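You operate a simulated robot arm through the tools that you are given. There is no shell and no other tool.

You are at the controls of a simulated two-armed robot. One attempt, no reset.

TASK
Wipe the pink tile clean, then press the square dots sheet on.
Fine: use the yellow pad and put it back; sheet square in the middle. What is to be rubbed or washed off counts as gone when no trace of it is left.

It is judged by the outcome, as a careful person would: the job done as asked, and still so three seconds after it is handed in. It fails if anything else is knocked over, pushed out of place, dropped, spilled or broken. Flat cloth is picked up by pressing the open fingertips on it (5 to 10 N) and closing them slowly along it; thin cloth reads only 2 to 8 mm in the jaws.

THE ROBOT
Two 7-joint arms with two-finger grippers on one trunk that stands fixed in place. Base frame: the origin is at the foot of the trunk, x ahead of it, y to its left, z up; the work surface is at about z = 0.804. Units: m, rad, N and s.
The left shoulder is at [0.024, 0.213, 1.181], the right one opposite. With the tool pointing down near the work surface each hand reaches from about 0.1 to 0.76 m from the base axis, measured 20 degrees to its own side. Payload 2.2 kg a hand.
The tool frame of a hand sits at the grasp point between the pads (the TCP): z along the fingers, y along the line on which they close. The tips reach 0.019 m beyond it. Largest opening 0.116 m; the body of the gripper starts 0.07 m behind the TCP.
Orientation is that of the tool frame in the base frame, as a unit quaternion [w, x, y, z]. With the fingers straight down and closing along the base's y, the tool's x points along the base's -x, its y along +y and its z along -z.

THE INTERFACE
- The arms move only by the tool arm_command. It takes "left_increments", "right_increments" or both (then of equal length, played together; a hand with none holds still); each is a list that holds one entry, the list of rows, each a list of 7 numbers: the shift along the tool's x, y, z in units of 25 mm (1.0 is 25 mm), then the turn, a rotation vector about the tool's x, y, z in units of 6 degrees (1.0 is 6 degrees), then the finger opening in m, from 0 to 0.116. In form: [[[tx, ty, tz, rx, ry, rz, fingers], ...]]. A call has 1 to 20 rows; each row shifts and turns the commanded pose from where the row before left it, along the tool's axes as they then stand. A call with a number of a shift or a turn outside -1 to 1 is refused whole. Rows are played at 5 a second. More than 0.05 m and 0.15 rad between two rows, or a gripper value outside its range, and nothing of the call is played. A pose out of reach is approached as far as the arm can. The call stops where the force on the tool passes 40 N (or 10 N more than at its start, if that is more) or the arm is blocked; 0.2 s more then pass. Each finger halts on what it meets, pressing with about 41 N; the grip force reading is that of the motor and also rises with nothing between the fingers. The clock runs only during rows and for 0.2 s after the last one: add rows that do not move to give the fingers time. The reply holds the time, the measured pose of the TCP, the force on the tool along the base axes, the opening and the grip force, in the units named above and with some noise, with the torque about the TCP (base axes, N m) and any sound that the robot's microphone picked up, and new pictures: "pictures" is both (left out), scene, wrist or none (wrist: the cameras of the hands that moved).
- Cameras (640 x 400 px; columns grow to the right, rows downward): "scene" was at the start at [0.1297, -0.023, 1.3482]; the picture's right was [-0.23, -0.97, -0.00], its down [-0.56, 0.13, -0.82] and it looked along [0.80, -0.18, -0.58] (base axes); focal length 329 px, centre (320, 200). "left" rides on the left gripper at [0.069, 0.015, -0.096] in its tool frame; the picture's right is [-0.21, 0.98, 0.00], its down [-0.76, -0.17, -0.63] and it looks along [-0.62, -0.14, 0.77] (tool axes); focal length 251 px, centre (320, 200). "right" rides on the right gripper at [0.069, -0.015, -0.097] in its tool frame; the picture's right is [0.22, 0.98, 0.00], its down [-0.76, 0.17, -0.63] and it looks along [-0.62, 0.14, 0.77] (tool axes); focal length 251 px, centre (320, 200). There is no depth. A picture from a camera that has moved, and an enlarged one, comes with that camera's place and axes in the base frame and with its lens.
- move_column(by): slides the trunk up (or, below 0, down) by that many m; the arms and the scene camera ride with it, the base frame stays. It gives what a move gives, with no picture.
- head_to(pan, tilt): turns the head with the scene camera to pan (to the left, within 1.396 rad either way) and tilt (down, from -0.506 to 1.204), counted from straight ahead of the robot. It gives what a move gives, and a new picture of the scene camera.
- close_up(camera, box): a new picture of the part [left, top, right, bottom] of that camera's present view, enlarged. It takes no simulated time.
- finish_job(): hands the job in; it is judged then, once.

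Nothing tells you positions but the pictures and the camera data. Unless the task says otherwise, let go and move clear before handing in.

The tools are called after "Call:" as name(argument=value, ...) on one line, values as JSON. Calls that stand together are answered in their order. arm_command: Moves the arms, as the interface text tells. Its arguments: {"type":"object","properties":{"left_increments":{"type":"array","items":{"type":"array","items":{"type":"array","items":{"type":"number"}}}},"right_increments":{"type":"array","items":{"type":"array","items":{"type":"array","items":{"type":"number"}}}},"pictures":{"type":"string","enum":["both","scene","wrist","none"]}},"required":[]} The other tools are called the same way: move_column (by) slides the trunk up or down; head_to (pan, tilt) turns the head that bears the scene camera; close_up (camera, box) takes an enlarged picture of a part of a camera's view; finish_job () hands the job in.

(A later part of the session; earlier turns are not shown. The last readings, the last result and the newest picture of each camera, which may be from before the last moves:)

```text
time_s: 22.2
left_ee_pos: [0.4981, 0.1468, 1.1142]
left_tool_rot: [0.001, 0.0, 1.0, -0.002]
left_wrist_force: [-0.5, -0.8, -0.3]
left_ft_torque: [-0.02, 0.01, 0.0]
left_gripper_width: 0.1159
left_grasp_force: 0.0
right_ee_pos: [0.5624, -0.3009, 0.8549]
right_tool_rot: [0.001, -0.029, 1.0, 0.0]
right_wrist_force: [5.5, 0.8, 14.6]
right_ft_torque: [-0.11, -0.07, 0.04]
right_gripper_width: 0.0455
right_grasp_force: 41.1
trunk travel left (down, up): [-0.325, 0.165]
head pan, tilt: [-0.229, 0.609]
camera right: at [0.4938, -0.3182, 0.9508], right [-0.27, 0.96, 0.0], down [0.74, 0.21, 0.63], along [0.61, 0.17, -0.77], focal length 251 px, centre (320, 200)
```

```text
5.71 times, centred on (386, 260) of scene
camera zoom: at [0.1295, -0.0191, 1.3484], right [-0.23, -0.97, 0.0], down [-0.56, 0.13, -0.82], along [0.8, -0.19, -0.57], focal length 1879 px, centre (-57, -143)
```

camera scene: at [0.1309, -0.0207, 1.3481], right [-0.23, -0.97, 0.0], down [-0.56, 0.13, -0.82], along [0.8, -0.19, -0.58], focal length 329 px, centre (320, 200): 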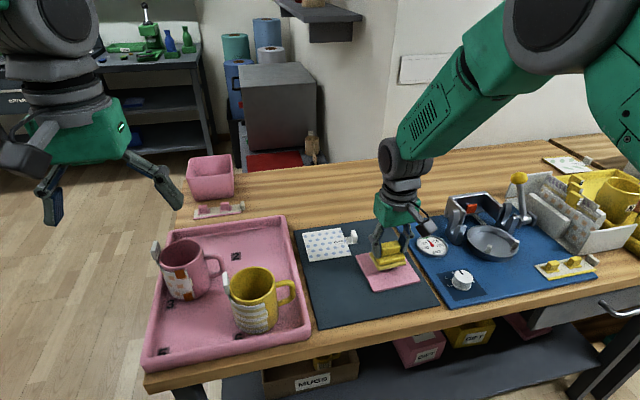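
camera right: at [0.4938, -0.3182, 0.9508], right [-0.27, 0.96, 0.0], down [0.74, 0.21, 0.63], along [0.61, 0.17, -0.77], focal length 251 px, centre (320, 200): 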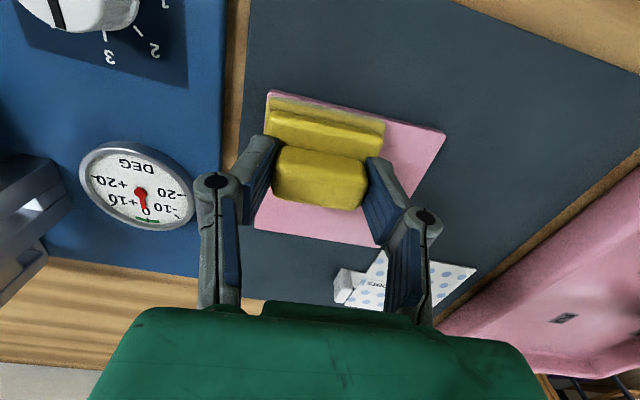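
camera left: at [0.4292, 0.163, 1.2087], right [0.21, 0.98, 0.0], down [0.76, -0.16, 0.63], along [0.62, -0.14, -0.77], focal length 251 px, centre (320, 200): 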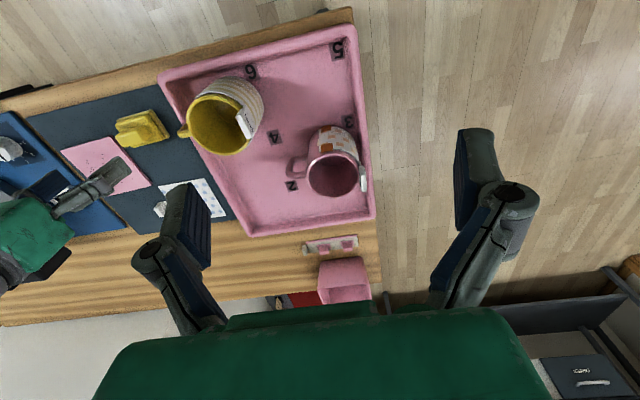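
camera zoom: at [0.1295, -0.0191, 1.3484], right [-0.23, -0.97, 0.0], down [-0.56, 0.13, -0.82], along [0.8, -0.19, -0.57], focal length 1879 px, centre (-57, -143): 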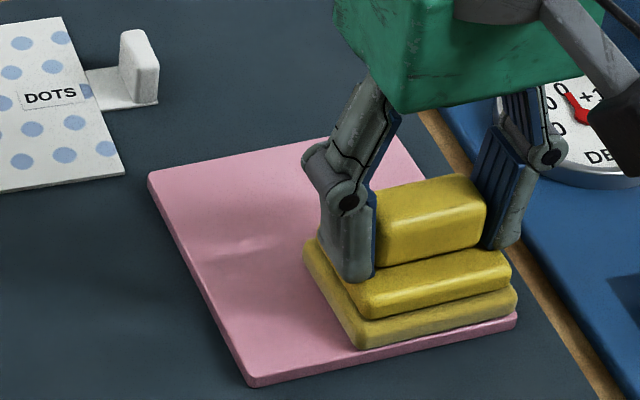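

The uncovered part looks clean. I'll make another pass forward on the right column and back down the middle, in case anything is left.

Call:
arm_command(right_increments=[[[-0.29, 0, 0.002, 0, 0, 0, 0.025], [-0.29, 0, 0.002, 0, 0, 0, 0.025], [-0.29, 0, 0.002, 0, 0, 0, 0.025], [-0.29, 0, 0.002, 0, 0, 0, 0.025], [-0.29, 0, 0.002, 0, 0, 0, 0.025], [-0.29, 0, 0.002, 0, 0, 0, 0.025], [-0.29, 0, 0.002, 0, 0, 0, 0.025], [-0.29, 0, 0.002, 0, 0, 0, 0.025], [0, 0.22, 0, 0, 0, 0, 0.025], [0, 0.22, 0, 0, 0, 0, 0.025], [0, 0.22, 0, 0, 0, 0, 0.025], [0, 0.22, 0, 0, 0, 0, 0.025], [0.29, 0, -0.002, 0, 0, 0, 0.025], [0.29, 0, -0.002, 0, 0, 0, 0.025], [0.29, 0, -0.002, 0, 0, 0, 0.025], [0.29, 0, -0.002, 0, 0, 0, 0.025], [0.29, 0, -0.002, 0, 0, 0, 0.025], [0.29, 0, -0.002, 0, 0, 0, 0.025], [0.29, 0, -0.002, 0, 0, 0, 0.025], [0.29, 0, -0.002, 0, 0, 0, 0.025]]], pictures="none")

Call:
close_up(camera="scene", box=[338, 225, 434, 295])

```text
time_s: 26.4
left_ee_pos: [0.498, 0.147, 1.1148]
left_tool_rot: [0.001, 0.0, 1.0, -0.001]
left_wrist_force: [0.5, -1.0, 0.6]
left_ft_torque: [0.0, -0.01, 0.01]
left_gripper_width: 0.1163
left_grasp_force: 0.2
right_ee_pos: [0.5611, -0.2774, 0.8539]
right_tool_rot: [0.002, -0.028, 1.0, -0.001]
right_wrist_force: [4.2, -1.6, 12.5]
right_ft_torque: [0.06, -0.21, -0.03]
right_gripper_width: 0.0454
right_grasp_force: 40.5
trunk travel left (down, up): [-0.325, 0.165]
head pan, tilt: [-0.229, 0.609]
```

```text
5.71 times, centred on (386, 260) of scene
camera zoom: at [0.1296, -0.0197, 1.3484], right [-0.23, -0.97, 0.0], down [-0.56, 0.13, -0.82], along [0.8, -0.19, -0.57], focal length 1879 px, centre (-57, -143)
```

zoom: 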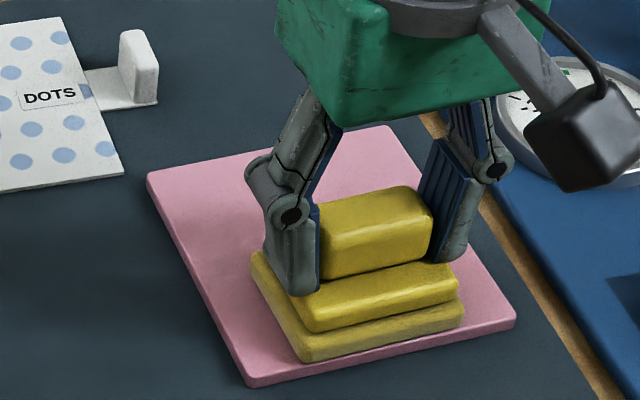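

No marks are visible. I'll lift the pad, carry it back above its original spot, and inspect the tile.

Call:
arm_command(right_increments=[[[0, 0, -0.6, 0, 0, 0, 0.025], [0, 0, -1.0, 0, 0, 0, 0.025], [0.1176, 0.7895, 0, 0, 0, 0, 0.025], [0.1176, 0.7895, 0, 0, 0, 0, 0.025], [0.1176, 0.7895, 0, 0, 0, 0, 0.025], [0.1176, 0.7895, 0, 0, 0, 0, 0.025], [0.1176, 0.7895, 0, 0, 0, 0, 0.025], [0.1178, 0.7895, 0, 0, 0, 0, 0.025], [0, 0, 0, 0, 0, 0, 0.025], [0, 0, 0, 0, 0, 0, 0.025]]], pictures="both")

Call:
close_up(camera="scene", box=[346, 240, 426, 290])

Call:
close_up(camera="right", box=[0, 60, 224, 200])

Call:
close_up(camera="left", box=[40, 120, 168, 200])

```text
time_s: 28.6
left_ee_pos: [0.498, 0.1465, 1.1124]
left_tool_rot: [0.001, -0.001, 1.0, -0.001]
left_wrist_force: [0.6, 0.3, -0.1]
left_ft_torque: [-0.03, 0.01, 0.03]
left_gripper_width: 0.116
left_grasp_force: 0.0
right_ee_pos: [0.5378, -0.1624, 0.8957]
right_tool_rot: [0.001, -0.029, 1.0, -0.001]
right_wrist_force: [0.2, -0.2, -1.0]
right_ft_torque: [0.02, 0.02, -0.04]
right_gripper_width: 0.0455
right_grasp_force: 40.7
trunk travel left (down, up): [-0.325, 0.165]
head pan, tilt: [-0.229, 0.609]
camera scene: at [0.1306, -0.0198, 1.3482], right [-0.23, -0.97, 0.0], down [-0.56, 0.13, -0.82], along [0.8, -0.19, -0.58], focal length 329 px, centre (320, 200)
camera right: at [0.4684, -0.179, 0.9902], right [-0.27, 0.96, 0.0], down [0.74, 0.21, 0.63], along [0.61, 0.17, -0.77], focal length 251 px, centre (320, 200)
```

scene: 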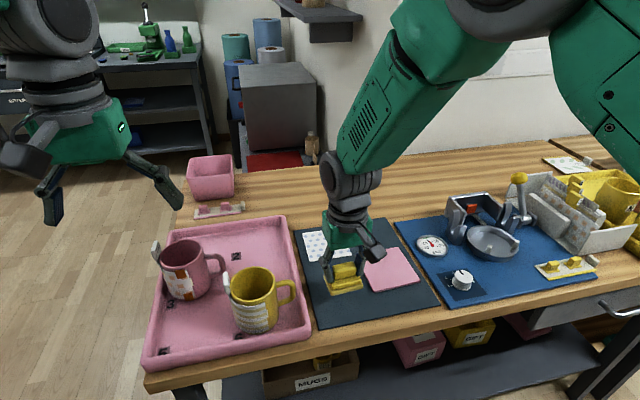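
right: 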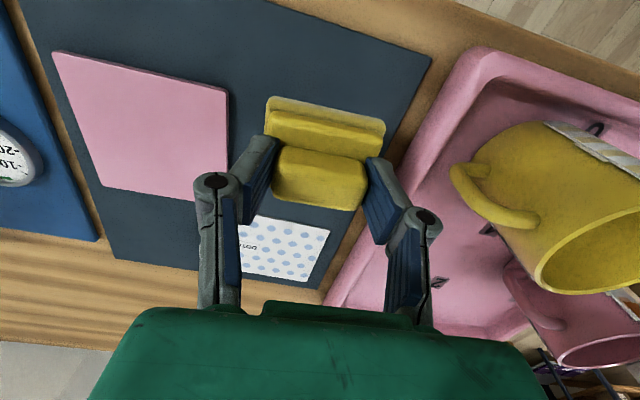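

```text
8.00 times, centred on (386, 265) of scene
camera zoom: at [0.1306, -0.0198, 1.3482], right [-0.23, -0.97, 0.0], down [-0.56, 0.13, -0.82], along [0.8, -0.19, -0.58], focal length 2631 px, centre (-208, -320)
```

zoom: 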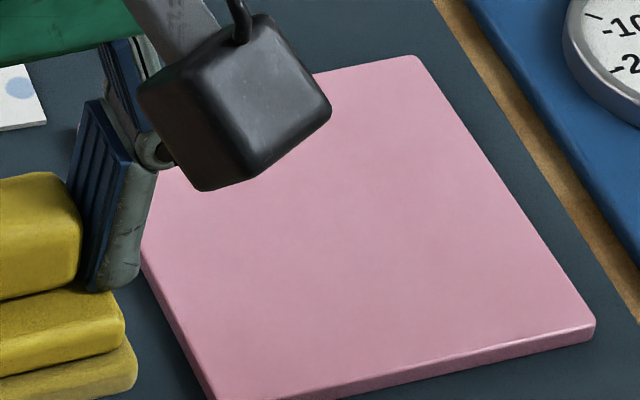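

```text
2.86 times, centred on (112, 130) of right
camera zoom: at [0.4684, -0.179, 0.9902], right [-0.27, 0.96, 0.0], down [0.74, 0.21, 0.63], along [0.61, 0.17, -0.77], focal length 718 px, centre (914, 400)
```

zoom: 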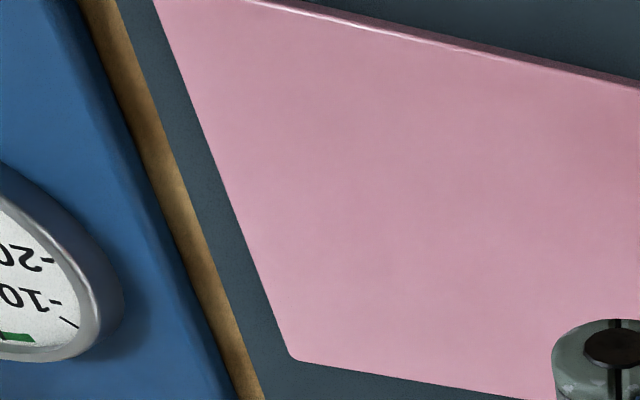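

```text
5.00 times, centred on (104, 160) of left
camera zoom: at [0.4297, 0.1625, 1.2085], right [0.21, 0.98, 0.0], down [0.76, -0.16, 0.63], along [0.62, -0.14, -0.77], focal length 1257 px, centre (1400, 400)
```

zoom: 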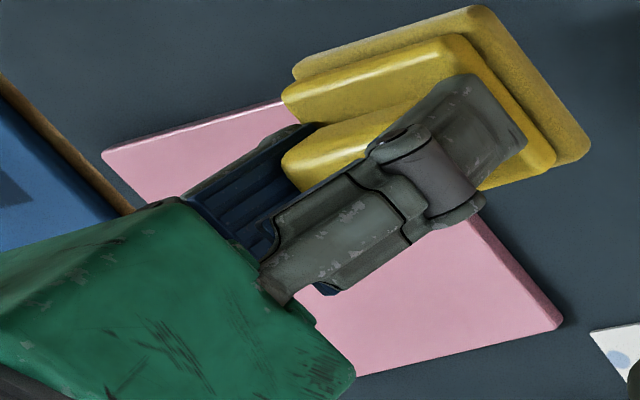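

The tile is clean with no traces. The pad is above its home spot, so I'll lower it most of the way and compare with the original view.

Call:
arm_command(right_increments=[[[0, 0, 0.6, 0, 0, 0, 0.025], [0, 0, 0.6, 0, 0, 0, 0.025], [0, 0, 0.3, 0, 0, 0, 0.025], [0, 0, 0.16, 0, 0, 0, 0.025], [0, 0, 0, 0, 0, 0, 0.025], [0, 0, 0, 0, 0, 0, 0.025]]], pictures="none")

Call:
close_up(camera="scene", box=[300, 255, 396, 315])

```text
time_s: 30.0
left_ee_pos: [0.4993, 0.1467, 1.1138]
left_tool_rot: [0.001, 0.0, 1.0, -0.001]
left_wrist_force: [1.5, 1.0, 0.4]
left_ft_torque: [-0.03, 0.01, 0.0]
left_gripper_width: 0.1162
left_grasp_force: 0.0
right_ee_pos: [0.5375, -0.1614, 0.8527]
right_tool_rot: [0.001, -0.029, 1.0, -0.001]
right_wrist_force: [-0.2, -0.3, -0.7]
right_ft_torque: [0.01, -0.02, -0.02]
right_gripper_width: 0.0454
right_grasp_force: 40.9
trunk travel left (down, up): [-0.325, 0.165]
head pan, tilt: [-0.229, 0.609]
```

```text
6.67 times, centred on (348, 285) of scene
camera zoom: at [0.1307, -0.0197, 1.3482], right [-0.23, -0.97, 0.0], down [-0.56, 0.13, -0.82], along [0.8, -0.19, -0.58], focal length 2193 px, centre (133, -367)
```

zoom: 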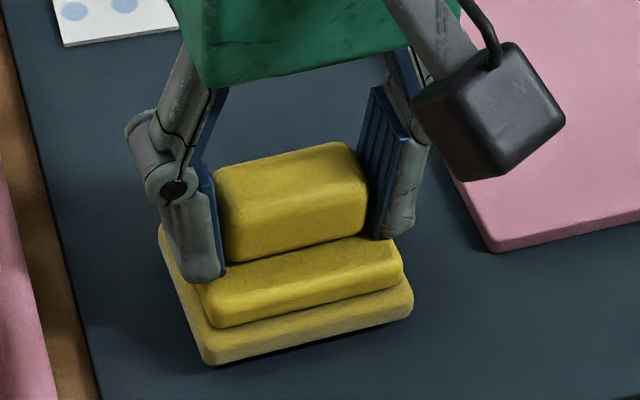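

The pad is about 4 mm above its home spot and lines up within about a millimetre. I'll set it down gently.

Call:
arm_command(right_increments=[[[0.04, 0, 0.06, 0, 0, 0, 0.025], [0, 0, 0.05, 0, 0, 0, 0.025], [0, 0, 0.05, 0, 0, 0, 0.025], [0, 0, 0, 0, 0, 0, 0.025]]], pictures="none")

Call:
close_up(camera="scene", box=[300, 255, 396, 315])

```text
time_s: 31.0
left_ee_pos: [0.4983, 0.1477, 1.1135]
left_tool_rot: [0.001, 0.001, 1.0, -0.001]
left_wrist_force: [-0.2, -0.2, -0.5]
left_ft_torque: [-0.01, 0.0, -0.01]
left_gripper_width: 0.1158
left_grasp_force: 0.0
right_ee_pos: [0.5363, -0.1606, 0.8492]
right_tool_rot: [0.001, -0.029, 1.0, 0.0]
right_wrist_force: [0.2, 0.5, -0.8]
right_ft_torque: [0.0, 0.04, 0.03]
right_gripper_width: 0.0456
right_grasp_force: 40.7
trunk travel left (down, up): [-0.325, 0.165]
head pan, tilt: [-0.229, 0.609]
```

```text
6.67 times, centred on (348, 285) of scene
camera zoom: at [0.1307, -0.0197, 1.3482], right [-0.23, -0.97, 0.0], down [-0.56, 0.13, -0.82], along [0.8, -0.19, -0.58], focal length 2193 px, centre (133, -367)
```

zoom: 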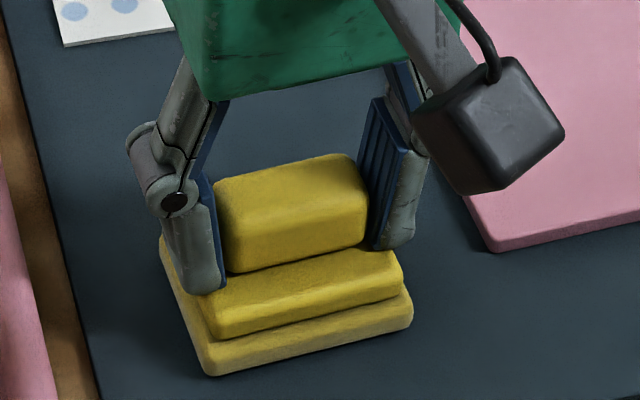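

Call:
arm_command(right_increments=[[[0, -0.02, 0.03, 0, 0, 0, 0.025], [0, 0, 0.01, 0, 0, 0, 0.025], [0, 0, 0, 0, 0, 0, 0.025]]], pictures="none")

Call:
close_up(camera="scene", box=[300, 255, 396, 315])

```text
time_s: 31.8
left_ee_pos: [0.4984, 0.1467, 1.1127]
left_tool_rot: [0.001, 0.0, 1.0, 0.0]
left_wrist_force: [-0.2, 0.0, 0.3]
left_ft_torque: [0.0, 0.01, 0.02]
left_gripper_width: 0.1161
left_grasp_force: 0.0
right_ee_pos: [0.5354, -0.1607, 0.848]
right_tool_rot: [0.001, -0.028, 1.0, -0.001]
right_wrist_force: [0.7, 0.7, 2.0]
right_ft_torque: [0.02, 0.03, -0.03]
right_gripper_width: 0.0453
right_grasp_force: 41.5
trunk travel left (down, up): [-0.325, 0.165]
head pan, tilt: [-0.229, 0.609]
```

```text
6.67 times, centred on (348, 285) of scene
camera zoom: at [0.1306, -0.0196, 1.3482], right [-0.23, -0.97, 0.0], down [-0.56, 0.13, -0.82], along [0.8, -0.19, -0.58], focal length 2193 px, centre (133, -367)
```

zoom: 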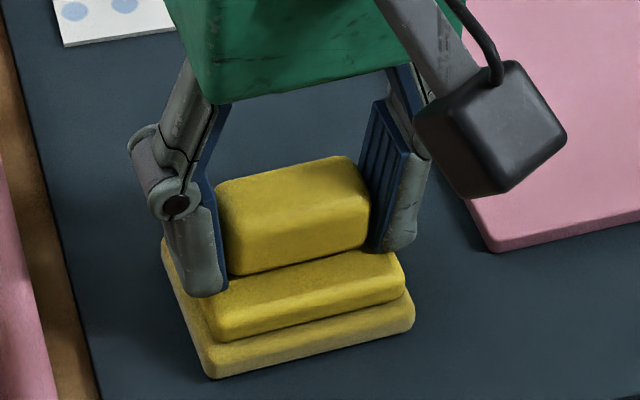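

The pad is down and its corners match the original view within a pixel. I'll release slowly and rise.

Call:
arm_command(right_increments=[[[0, 0, 0, 0, 0, 0, 0.044], [0, 0, 0, 0, 0, 0, 0.047], [0, 0, 0, 0, 0, 0, 0.052], [0, 0, 0, 0, 0, 0, 0.06], [0, 0, 0, 0, 0, 0, 0.066], [0, 0, 0, 0, 0, 0, 0.066], [0, 0, -0.5, 0, 0, 0, 0.066], [0, 0, -1.0, 0, 0, 0, 0.066], [0, 0, -1.0, 0, 0, 0, 0.066], [0, 0, -1.0, 0, 0, 0, 0.06], [0, 0, 0, 0, 0, 0, 0.06]]], pictures="both")

Call:
close_up(camera="scene", box=[300, 255, 396, 315])

Call:
close_up(camera="right", box=[258, 45, 386, 125])

```text
time_s: 34.2
left_ee_pos: [0.5008, 0.1467, 1.113]
left_tool_rot: [0.0, 0.001, 1.0, -0.001]
left_wrist_force: [-0.7, 0.2, -0.1]
left_ft_torque: [0.0, 0.04, 0.02]
left_gripper_width: 0.116
left_grasp_force: 0.1
right_ee_pos: [0.5349, -0.1616, 0.9356]
right_tool_rot: [0.001, -0.028, 1.0, -0.001]
right_wrist_force: [0.1, 0.3, -0.3]
right_ft_torque: [0.0, 0.03, -0.04]
right_gripper_width: 0.0601
right_grasp_force: 0.0
trunk travel left (down, up): [-0.325, 0.165]
head pan, tilt: [-0.229, 0.609]
camera scene: at [0.1308, -0.0196, 1.3481], right [-0.23, -0.97, 0.0], down [-0.56, 0.13, -0.82], along [0.8, -0.19, -0.58], focal length 329 px, centre (320, 200)
camera right: at [0.4669, -0.1801, 1.0311], right [-0.27, 0.96, 0.0], down [0.74, 0.21, 0.63], along [0.61, 0.17, -0.77], focal length 251 px, centre (320, 200)
```

scene: 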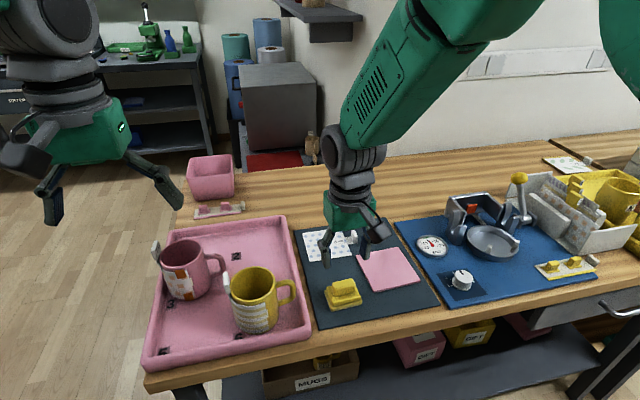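
right: 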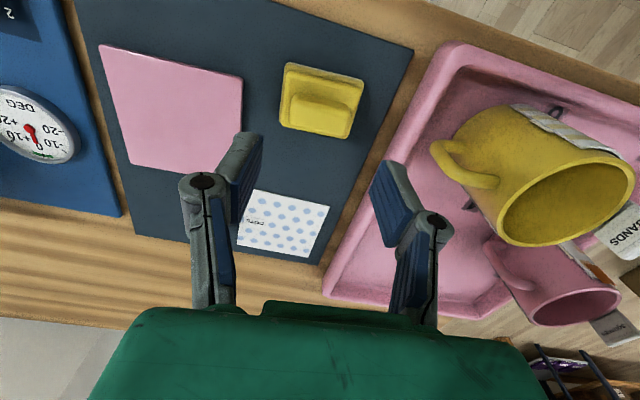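

```text
6.67 times, centred on (348, 285) of scene
camera zoom: at [0.1308, -0.0196, 1.3481], right [-0.23, -0.97, 0.0], down [-0.56, 0.13, -0.82], along [0.8, -0.19, -0.58], focal length 2193 px, centre (133, -367)
```

zoom: 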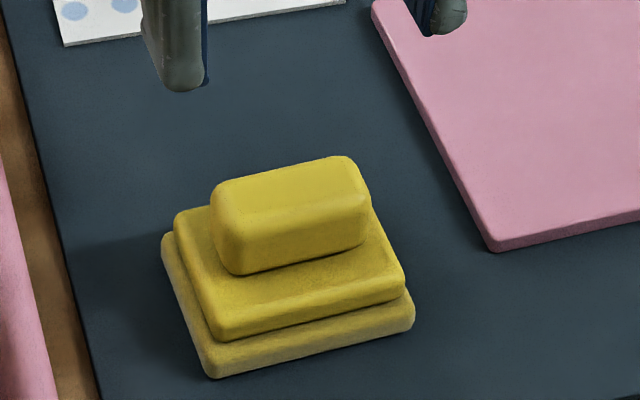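

```text
5.00 times, centred on (322, 85) of right
camera zoom: at [0.4669, -0.1801, 1.0311], right [-0.27, 0.96, 0.0], down [0.74, 0.21, 0.63], along [0.61, 0.17, -0.77], focal length 1257 px, centre (310, 775)
```

zoom: 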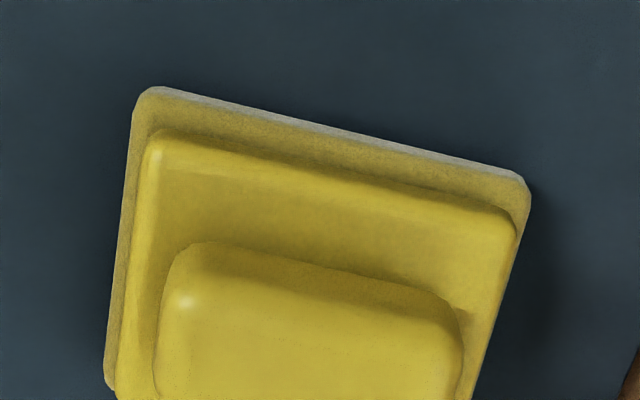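

The pad is back in place and the tile is clean. Next I'll move over the sheet's upright grip at about (0.694, -0.236) and turn to the sheet's yaw.

Call:
arm_command(right_increments=[[[-0.7725, -0.416, 0, 0, 0, 0, 0.06], [-0.7725, -0.416, 0, 0, 0, 0, 0.06], [-0.7725, -0.416, 0, 0, 0, 0, 0.06], [-0.7725, -0.416, 0, 0, 0, 0, 0.06], [-0.7725, -0.416, 0, 0, 0, 0, 0.06], [-0.7725, -0.416, 0, 0, 0, 0, 0.06], [-0.7725, -0.416, 0, 0, 0, 0.36, 0.06], [-0.7725, -0.416, 0, 0, 0, 0.36, 0.06], [0, 0, 0, 0, 0, 0, 0.06], [0, 0, 0, 0, 0, 0, 0.06]]], pictures="both")

Call:
close_up(camera="right", box=[240, 20, 496, 180])

Call:
close_up(camera="scene", box=[290, 205, 402, 275])

Call:
close_up(camera="scene", box=[346, 240, 426, 290])

```text
time_s: 36.4
left_ee_pos: [0.4986, 0.1467, 1.1133]
left_tool_rot: [0.002, 0.0, 1.0, 0.0]
left_wrist_force: [-0.1, 0.7, 0.1]
left_ft_torque: [0.02, 0.02, 0.01]
left_gripper_width: 0.1159
left_grasp_force: 0.0
right_ee_pos: [0.6935, -0.238, 0.9361]
right_tool_rot: [0.0, 0.008, 1.0, -0.001]
right_wrist_force: [-1.5, 0.2, 0.5]
right_ft_torque: [-0.04, -0.01, 0.0]
right_gripper_width: 0.0599
right_grasp_force: 0.0
trunk travel left (down, up): [-0.325, 0.165]
head pan, tilt: [-0.229, 0.609]
camera scene: at [0.1313, -0.0203, 1.3481], right [-0.23, -0.97, 0.0], down [-0.56, 0.13, -0.82], along [0.8, -0.19, -0.58], focal length 329 px, centre (320, 200)
camera right: at [0.6241, -0.2514, 1.0316], right [-0.2, 0.98, 0.0], down [0.76, 0.15, 0.63], along [0.62, 0.12, -0.77], focal length 251 px, centre (320, 200)
```

scene: 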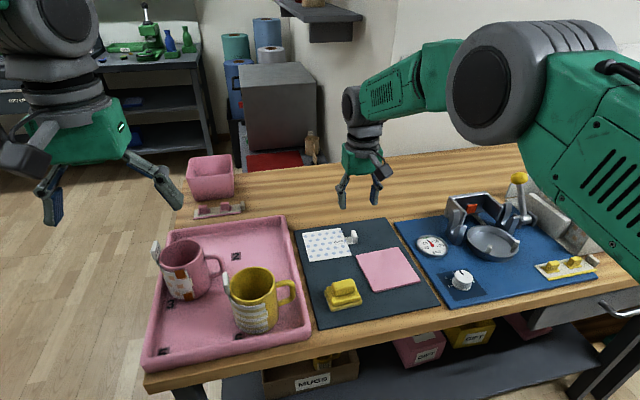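
right: 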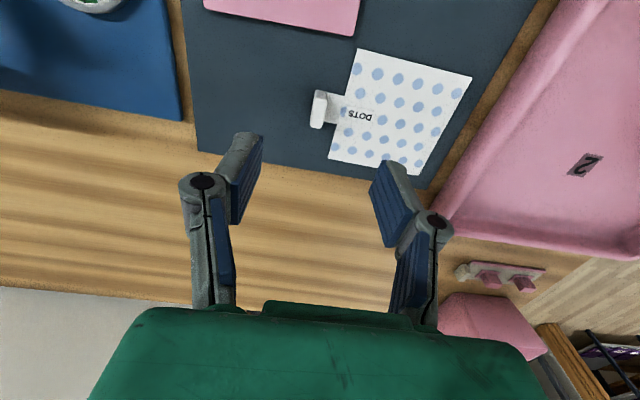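

```text
2.50 times, centred on (368, 100) of right
camera zoom: at [0.6241, -0.2514, 1.0316], right [-0.2, 0.98, 0.0], down [0.76, 0.15, 0.63], along [0.62, 0.12, -0.77], focal length 629 px, centre (200, 450)
```

zoom: 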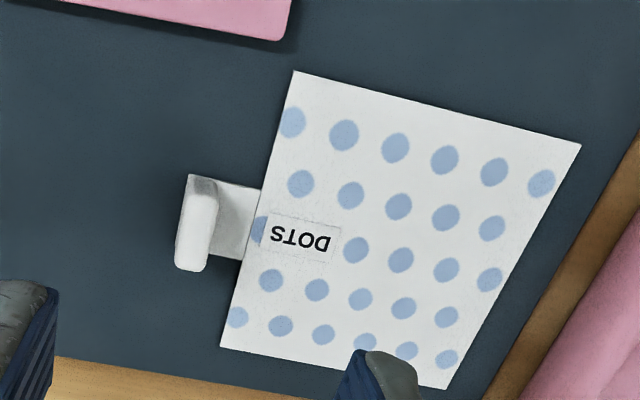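

```text
5.71 times, centred on (346, 240) of scene
camera zoom: at [0.1313, -0.0203, 1.3481], right [-0.23, -0.97, 0.0], down [-0.56, 0.13, -0.82], along [0.8, -0.19, -0.58], focal length 1879 px, centre (171, -29)
```

zoom: 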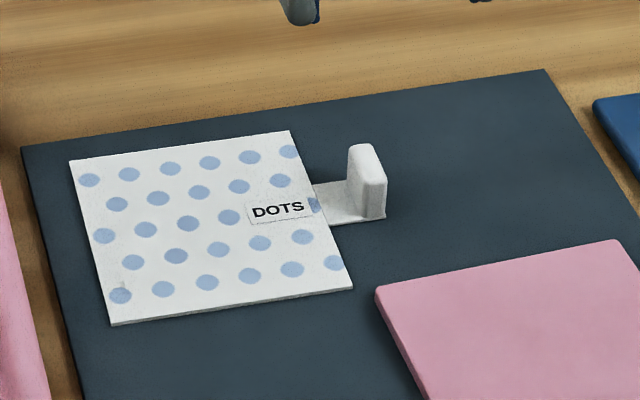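

```text
8.00 times, centred on (386, 265) of scene
camera zoom: at [0.1313, -0.0203, 1.3481], right [-0.23, -0.97, 0.0], down [-0.56, 0.13, -0.82], along [0.8, -0.19, -0.58], focal length 2631 px, centre (-208, -320)
```

zoom: 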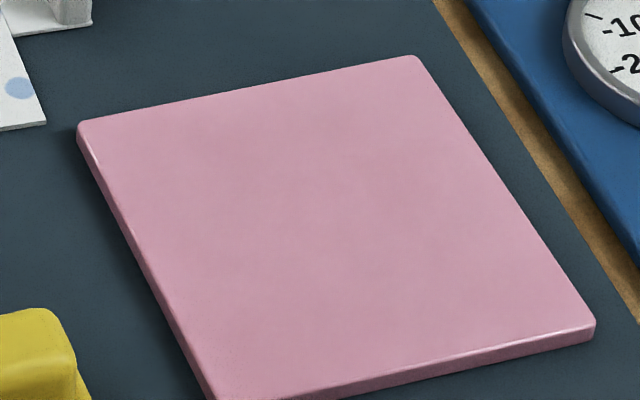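

The tile is spotless. The grip block is about 4 mm ahead of the tool along x and already lined up in y and yaw. I'll correct and descend part way.

Call:
arm_command(right_increments=[[[-0.16, 0, 0.8, 0, 0, 0, 0.05], [0, 0, 0.8, 0, 0, 0, 0.05], [0, 0, 0.8, 0, 0, 0, 0.05], [0, 0, 0.6, 0, 0, 0, 0.05], [0, 0, 0.3, 0, 0, 0, 0.05], [0, 0, 0, 0, 0, 0, 0.05], [0, 0, 0, 0, 0, 0, 0.05]]], pictures="both")

Call:
close_up(camera="right", box=[220, 80, 428, 210])

Call:
close_up(camera="scene", box=[310, 205, 390, 255])

```text
time_s: 38.0
left_ee_pos: [0.4984, 0.1465, 1.1124]
left_tool_rot: [0.001, 0.0, 1.0, -0.001]
left_wrist_force: [0.0, 1.3, 0.1]
left_ft_torque: [-0.03, 0.0, 0.01]
left_gripper_width: 0.1159
left_grasp_force: 0.0
right_ee_pos: [0.6989, -0.2378, 0.8523]
right_tool_rot: [0.001, 0.009, 1.0, -0.001]
right_wrist_force: [0.3, 0.2, 0.1]
right_ft_torque: [0.01, -0.02, -0.02]
right_gripper_width: 0.0497
right_grasp_force: 0.0
trunk travel left (down, up): [-0.325, 0.165]
head pan, tilt: [-0.229, 0.609]
camera scene: at [0.1314, -0.0204, 1.3481], right [-0.23, -0.97, 0.0], down [-0.56, 0.13, -0.82], along [0.8, -0.19, -0.58], focal length 329 px, centre (320, 200)
camera right: at [0.6302, -0.2506, 0.9487], right [-0.2, 0.98, 0.0], down [0.76, 0.15, 0.63], along [0.62, 0.12, -0.77], focal length 251 px, centre (320, 200)
```

scene: 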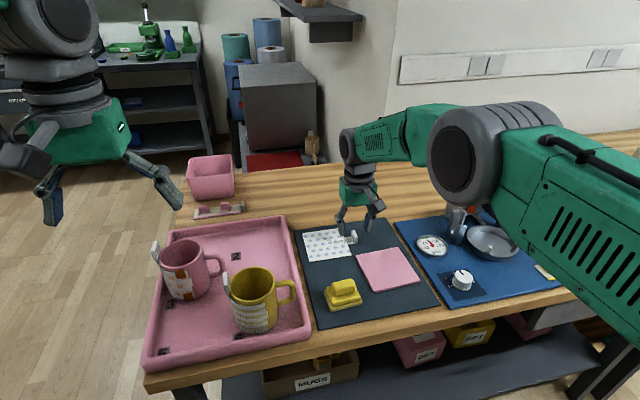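
right: 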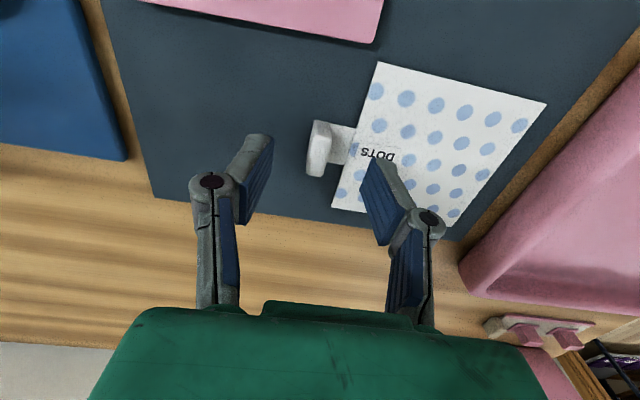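

```text
3.08 times, centred on (324, 145) of right
camera zoom: at [0.6302, -0.2506, 0.9487], right [-0.2, 0.98, 0.0], down [0.76, 0.15, 0.63], along [0.62, 0.12, -0.77], focal length 774 px, centre (308, 369)
```

zoom: 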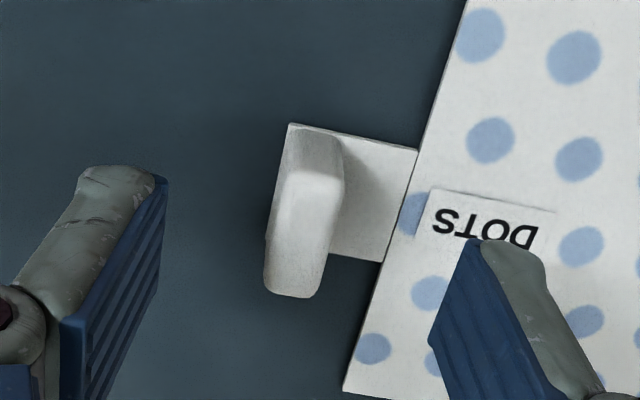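

```text
8.00 times, centred on (350, 230) of scene
camera zoom: at [0.1314, -0.0204, 1.3481], right [-0.23, -0.97, 0.0], down [-0.56, 0.13, -0.82], along [0.8, -0.19, -0.58], focal length 2631 px, centre (80, -40)
```

zoom: 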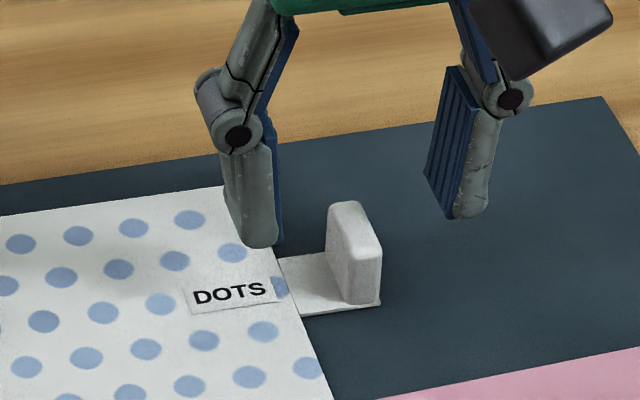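

The fingers straddle the block and are centred on it. I'll lower about 21 mm so the tips sit just above the tab.

Call:
arm_command(right_increments=[[[0, 0, 0.4, 0, 0, 0, 0.04], [0, 0, 0.3, 0, 0, 0, 0.034], [0, 0, 0.14, 0, 0, 0, 0.03], [0, 0, 0, 0, 0, 0, 0.03], [0, 0, 0, 0, 0, 0, 0.03]]], pictures="wrist")

Call:
close_up(camera="right", box=[240, 90, 400, 190])

Call:
close_up(camera="scene", box=[310, 205, 390, 255])

```text
time_s: 39.2
left_ee_pos: [0.4983, 0.1465, 1.1145]
left_tool_rot: [0.001, 0.0, 1.0, -0.001]
left_wrist_force: [0.5, 0.3, 0.2]
left_ft_torque: [0.0, -0.02, -0.02]
left_gripper_width: 0.1159
left_grasp_force: 0.1
right_ee_pos: [0.7001, -0.2364, 0.8314]
right_tool_rot: [0.002, 0.008, 1.0, -0.001]
right_wrist_force: [0.4, 0.0, 0.1]
right_ft_torque: [0.03, -0.04, -0.01]
right_gripper_width: 0.0301
right_grasp_force: 0.1
trunk travel left (down, up): [-0.325, 0.165]
head pan, tilt: [-0.229, 0.609]
camera right: at [0.6299, -0.2504, 0.9274], right [-0.2, 0.98, 0.0], down [0.76, 0.15, 0.63], along [0.62, 0.12, -0.77], focal length 251 px, centre (320, 200)
```

right: 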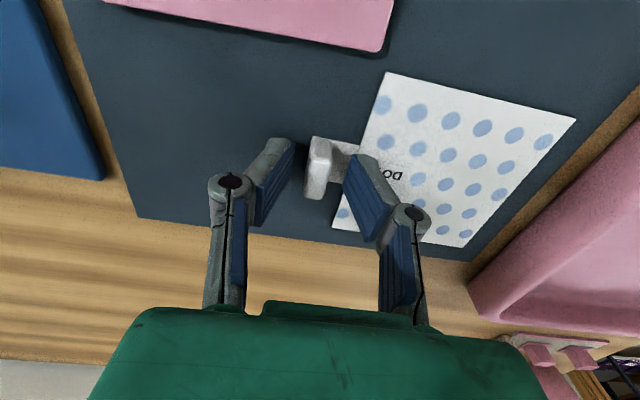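

```text
4.00 times, centred on (320, 140) of right
camera zoom: at [0.6299, -0.2504, 0.9274], right [-0.2, 0.98, 0.0], down [0.76, 0.15, 0.63], along [0.62, 0.12, -0.77], focal length 1006 px, centre (320, 440)
```

zoom: 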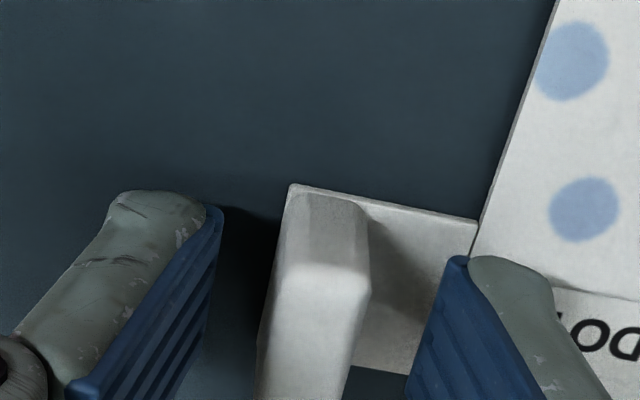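

```text
8.00 times, centred on (350, 230) of scene
camera zoom: at [0.1313, -0.0204, 1.3481], right [-0.23, -0.97, 0.0], down [-0.56, 0.13, -0.82], along [0.8, -0.19, -0.58], focal length 2631 px, centre (80, -40)
```

zoom: 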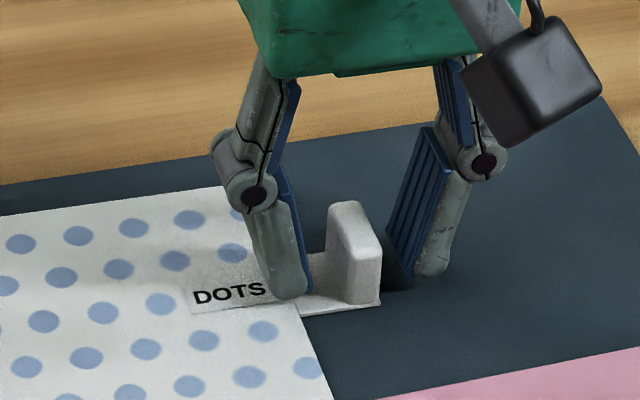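

The fingers are either side of the block with no contact force. I'll close slowly on it.

Call:
arm_command(right_increments=[[[0, 0, 0, 0, 0, 0, 0.024], [0, 0, 0, 0, 0, 0, 0.019], [0, 0, 0, 0, 0, 0, 0.016], [0, 0, 0, 0, 0, 0, 0.013], [0, 0, 0, 0, 0, 0, 0.01], [0, 0, 0, 0, 0, 0, 0.007], [0, 0, 0, 0, 0, 0, 0.003], [0, 0, 0, 0, 0, 0, 0.0]]], pictures="wrist")

Call:
close_up(camera="right", box=[240, 90, 400, 190])

Call:
close_up(camera="scene", box=[310, 205, 390, 255])

```text
time_s: 41.0
left_ee_pos: [0.4975, 0.1464, 1.1139]
left_tool_rot: [0.001, 0.0, 1.0, 0.0]
left_wrist_force: [0.1, -0.2, -1.1]
left_ft_torque: [-0.01, -0.02, 0.01]
left_gripper_width: 0.1159
left_grasp_force: 0.2
right_ee_pos: [0.7, -0.2363, 0.8323]
right_tool_rot: [0.0, 0.009, 1.0, -0.001]
right_wrist_force: [-0.3, 0.3, 0.0]
right_ft_torque: [0.02, -0.02, 0.0]
right_gripper_width: 0.0093
right_grasp_force: 37.5
trunk travel left (down, up): [-0.325, 0.165]
head pan, tilt: [-0.229, 0.609]
camera right: at [0.63, -0.2504, 0.9274], right [-0.2, 0.98, 0.0], down [0.76, 0.15, 0.63], along [0.62, 0.12, -0.77], focal length 251 px, centre (320, 200)
```

right: 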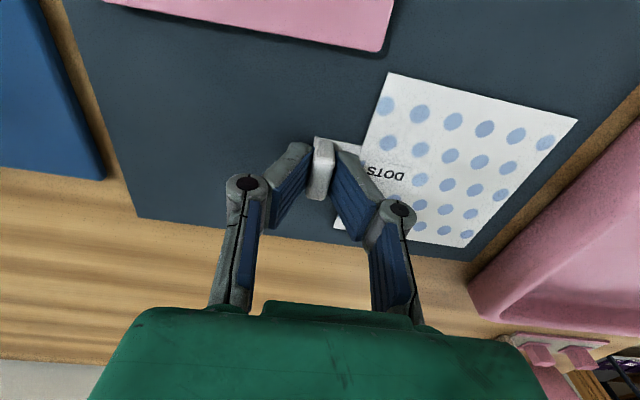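

```text
4.00 times, centred on (320, 140) of right
camera zoom: at [0.63, -0.2504, 0.9274], right [-0.2, 0.98, 0.0], down [0.76, 0.15, 0.63], along [0.62, 0.12, -0.77], focal length 1006 px, centre (320, 440)
```

zoom: 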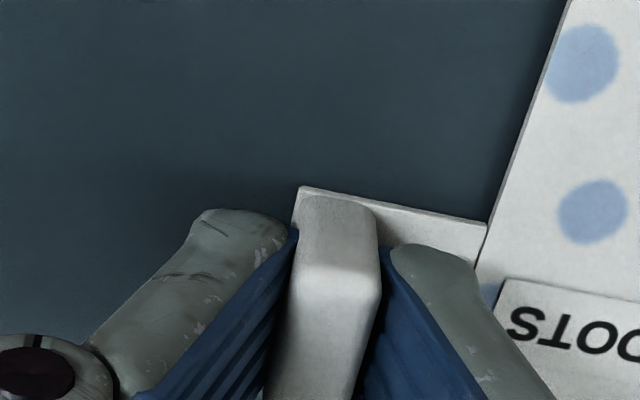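

```text
8.00 times, centred on (350, 230) of scene
camera zoom: at [0.1313, -0.0204, 1.3481], right [-0.23, -0.97, 0.0], down [-0.56, 0.13, -0.82], along [0.8, -0.19, -0.58], focal length 2631 px, centre (80, -40)
```

zoom: 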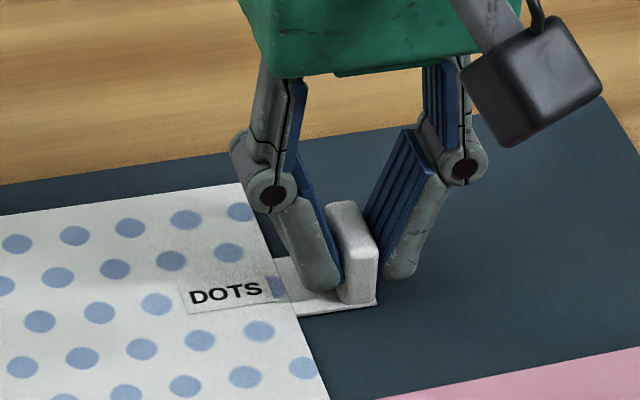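

The block is held (9.3 mm wide). I'll lift a little to see how the sheet behaves.

Call:
arm_command(right_increments=[[[0, 0, -0.2, 0, 0, 0, 0.0], [0, 0, -0.4, 0, 0, 0, 0.0], [0, 0, -0.4, 0, 0, 0, 0.0], [0, 0, 0, 0, 0, 0, 0.0]]], pictures="both")

Call:
close_up(camera="scene", box=[290, 205, 402, 275])

```text
time_s: 42.0
left_ee_pos: [0.4992, 0.1466, 1.1148]
left_tool_rot: [0.001, 0.0, 1.0, -0.001]
left_wrist_force: [0.1, 0.3, -1.0]
left_ft_torque: [0.02, 0.02, 0.01]
left_gripper_width: 0.1159
left_grasp_force: 0.2
right_ee_pos: [0.6987, -0.2369, 0.8565]
right_tool_rot: [0.001, 0.008, 1.0, 0.0]
right_wrist_force: [-0.5, 0.1, -1.2]
right_ft_torque: [0.01, -0.02, -0.01]
right_gripper_width: 0.0095
right_grasp_force: 37.1
trunk travel left (down, up): [-0.325, 0.165]
head pan, tilt: [-0.229, 0.609]
camera scene: at [0.1315, -0.0204, 1.3481], right [-0.23, -0.97, 0.0], down [-0.56, 0.13, -0.82], along [0.8, -0.19, -0.58], focal length 329 px, centre (320, 200)
camera right: at [0.6298, -0.2506, 0.9519], right [-0.2, 0.98, 0.0], down [0.76, 0.15, 0.63], along [0.62, 0.12, -0.77], focal length 251 px, centre (320, 200)
```

scene: 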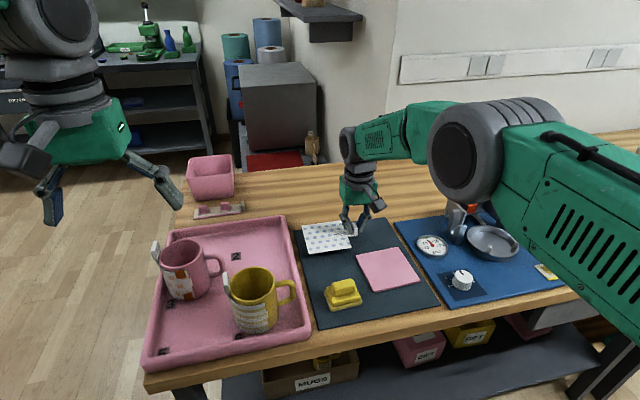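
right: 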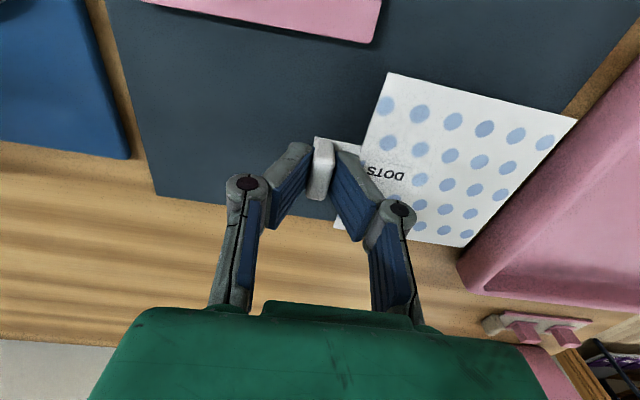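

```text
5.71 times, centred on (346, 240) of scene
camera zoom: at [0.1315, -0.0204, 1.3481], right [-0.23, -0.97, 0.0], down [-0.56, 0.13, -0.82], along [0.8, -0.19, -0.58], focal length 1879 px, centre (171, -29)
```

zoom: 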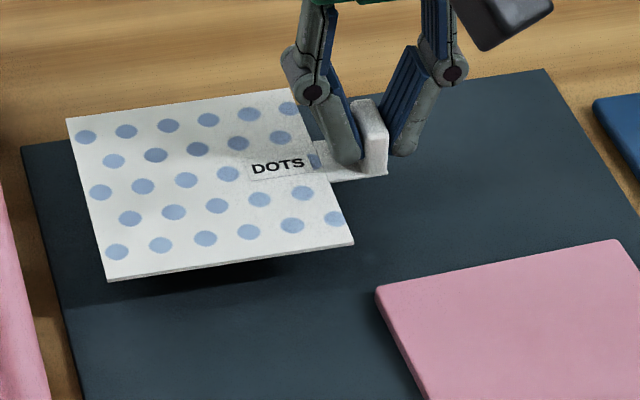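

The sheet is held flat and rigid. I'll measure how it sits in the hand before carrying it over.

Call:
close_up(camera="right", box=[290, 60, 594, 250])

Call:
close_up(camera="right", box=[370, 60, 434, 100])

Call:
close_up(camera="right", box=[540, 100, 604, 140])

Call:
close_up(camera="right", box=[430, 225, 494, 265])

```text
2.11 times, centred on (442, 155) of right
camera zoom: at [0.6298, -0.2506, 0.9519], right [-0.2, 0.98, 0.0], down [0.76, 0.15, 0.63], along [0.62, 0.12, -0.77], focal length 529 px, centre (63, 295)
```

zoom: 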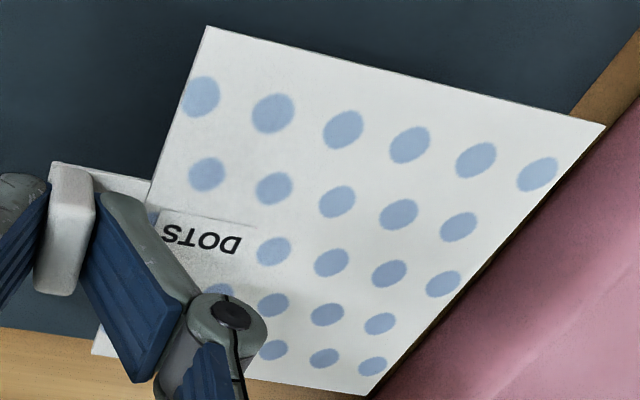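

```text
10.00 times, centred on (402, 80) of right
camera zoom: at [0.6298, -0.2506, 0.9519], right [-0.2, 0.98, 0.0], down [0.76, 0.15, 0.63], along [0.62, 0.12, -0.77], focal length 2514 px, centre (-500, 1400)
```

zoom: 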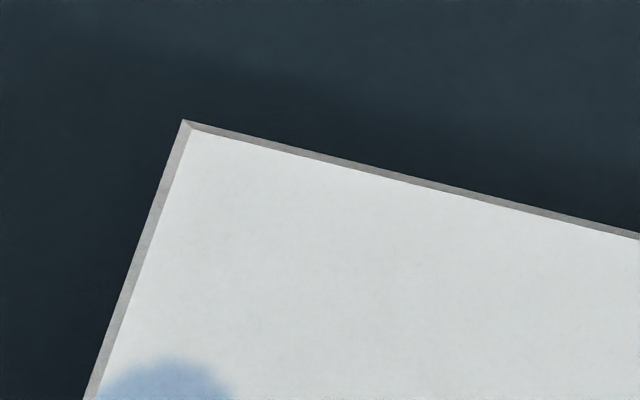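

```text
10.00 times, centred on (572, 120) of right
camera zoom: at [0.6298, -0.2506, 0.9519], right [-0.2, 0.98, 0.0], down [0.76, 0.15, 0.63], along [0.62, 0.12, -0.77], focal length 2514 px, centre (-2200, 1000)
```

zoom: 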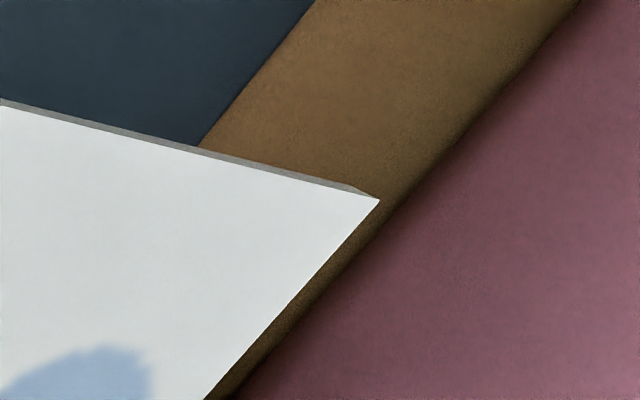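

```text
10.00 times, centred on (462, 245) of right
camera zoom: at [0.6298, -0.2506, 0.9519], right [-0.2, 0.98, 0.0], down [0.76, 0.15, 0.63], along [0.62, 0.12, -0.77], focal length 2514 px, centre (-1100, -250)
```

zoom: 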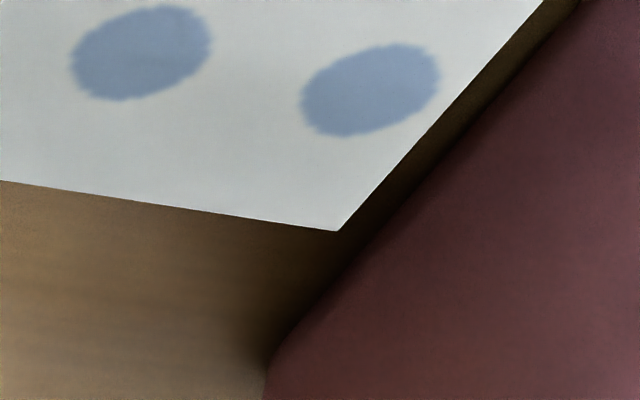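

In the hand the sheet is square to the tool, with its centre 71 mm toward +y from the grip. I'll lift clear, carry it over the tile, and turn it to the tile's yaw of about 2.6°.

Call:
arm_command(right_increments=[[[0, 0, -0.6, 0, 0, 0, 0.0], [0, 0, -0.6, 0, 0, 0, 0.0], [0, -0.75, 0, 0, 0, 0, 0.0], [0, -0.75, 0, 0, 0, 0, 0.0], [0, -0.75, 0, 0, 0, 0, 0.0], [0, -0.75, 0, 0, 0, 0, 0.0], [0, -0.75, 0, 0, 0, 0, 0.0], [0, -0.75, 0, 0, 0, 0, 0.0], [0.6967, 0, 0, 0, 0, 0, 0.0], [0.6967, 0, 0, 0, 0, 0, 0.0], [0.6967, 0, 0, 0, 0, 0, 0.0], [0.6967, 0, 0, 0, 0, 0, 0.0], [0.6967, 0, 0, 0, 0, -0.3, 0.0], [0.6967, 0, 0, 0, 0, -0.3, 0.0], [0, 0, 0, 0, 0, 0, 0.0], [0, 0, 0, 0, 0, 0, 0.0]]], pictures="both")

Call:
close_up(camera="scene", box=[330, 215, 458, 295])

```text
time_s: 45.4
left_ee_pos: [0.4987, 0.146, 1.1139]
left_tool_rot: [0.001, 0.0, 1.0, 0.001]
left_wrist_force: [-0.3, 1.0, 0.3]
left_ft_torque: [0.02, -0.03, -0.02]
left_gripper_width: 0.1161
left_grasp_force: 0.1
right_ee_pos: [0.5908, -0.3483, 0.8863]
right_tool_rot: [0.0, -0.023, 1.0, 0.0]
right_wrist_force: [0.7, 0.1, 0.0]
right_ft_torque: [-0.01, 0.04, -0.02]
right_gripper_width: 0.0096
right_grasp_force: 36.4
trunk travel left (down, up): [-0.325, 0.165]
head pan, tilt: [-0.229, 0.609]
camera scene: at [0.1307, -0.0214, 1.3481], right [-0.23, -0.97, 0.0], down [-0.56, 0.13, -0.82], along [0.8, -0.18, -0.58], focal length 329 px, centre (320, 200)
camera right: at [0.5229, -0.3662, 0.9821], right [-0.26, 0.97, 0.0], down [0.75, 0.2, 0.63], along [0.61, 0.16, -0.77], focal length 251 px, centre (320, 200)
```

scene: 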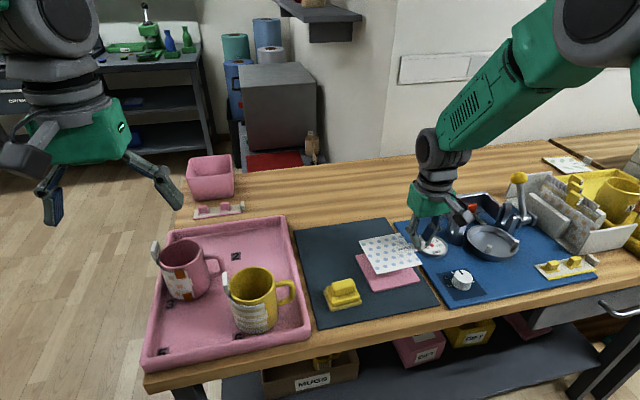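
right: 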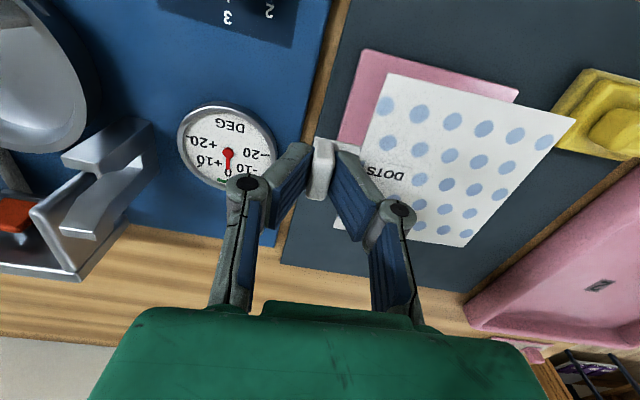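

```text
5.00 times, centred on (394, 255) of scene
camera zoom: at [0.1307, -0.0214, 1.3481], right [-0.23, -0.97, 0.0], down [-0.56, 0.13, -0.82], along [0.8, -0.18, -0.58], focal length 1644 px, centre (-50, -75)
```

zoom: 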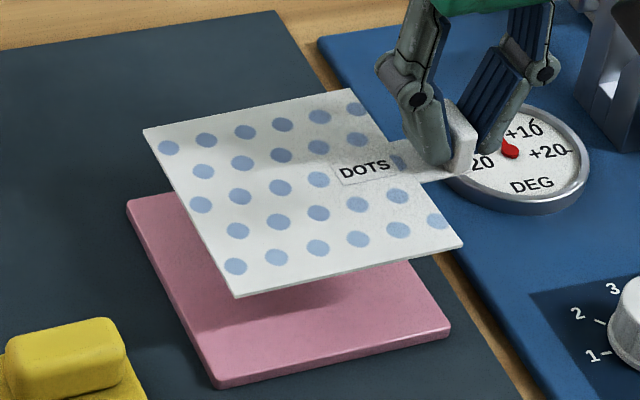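

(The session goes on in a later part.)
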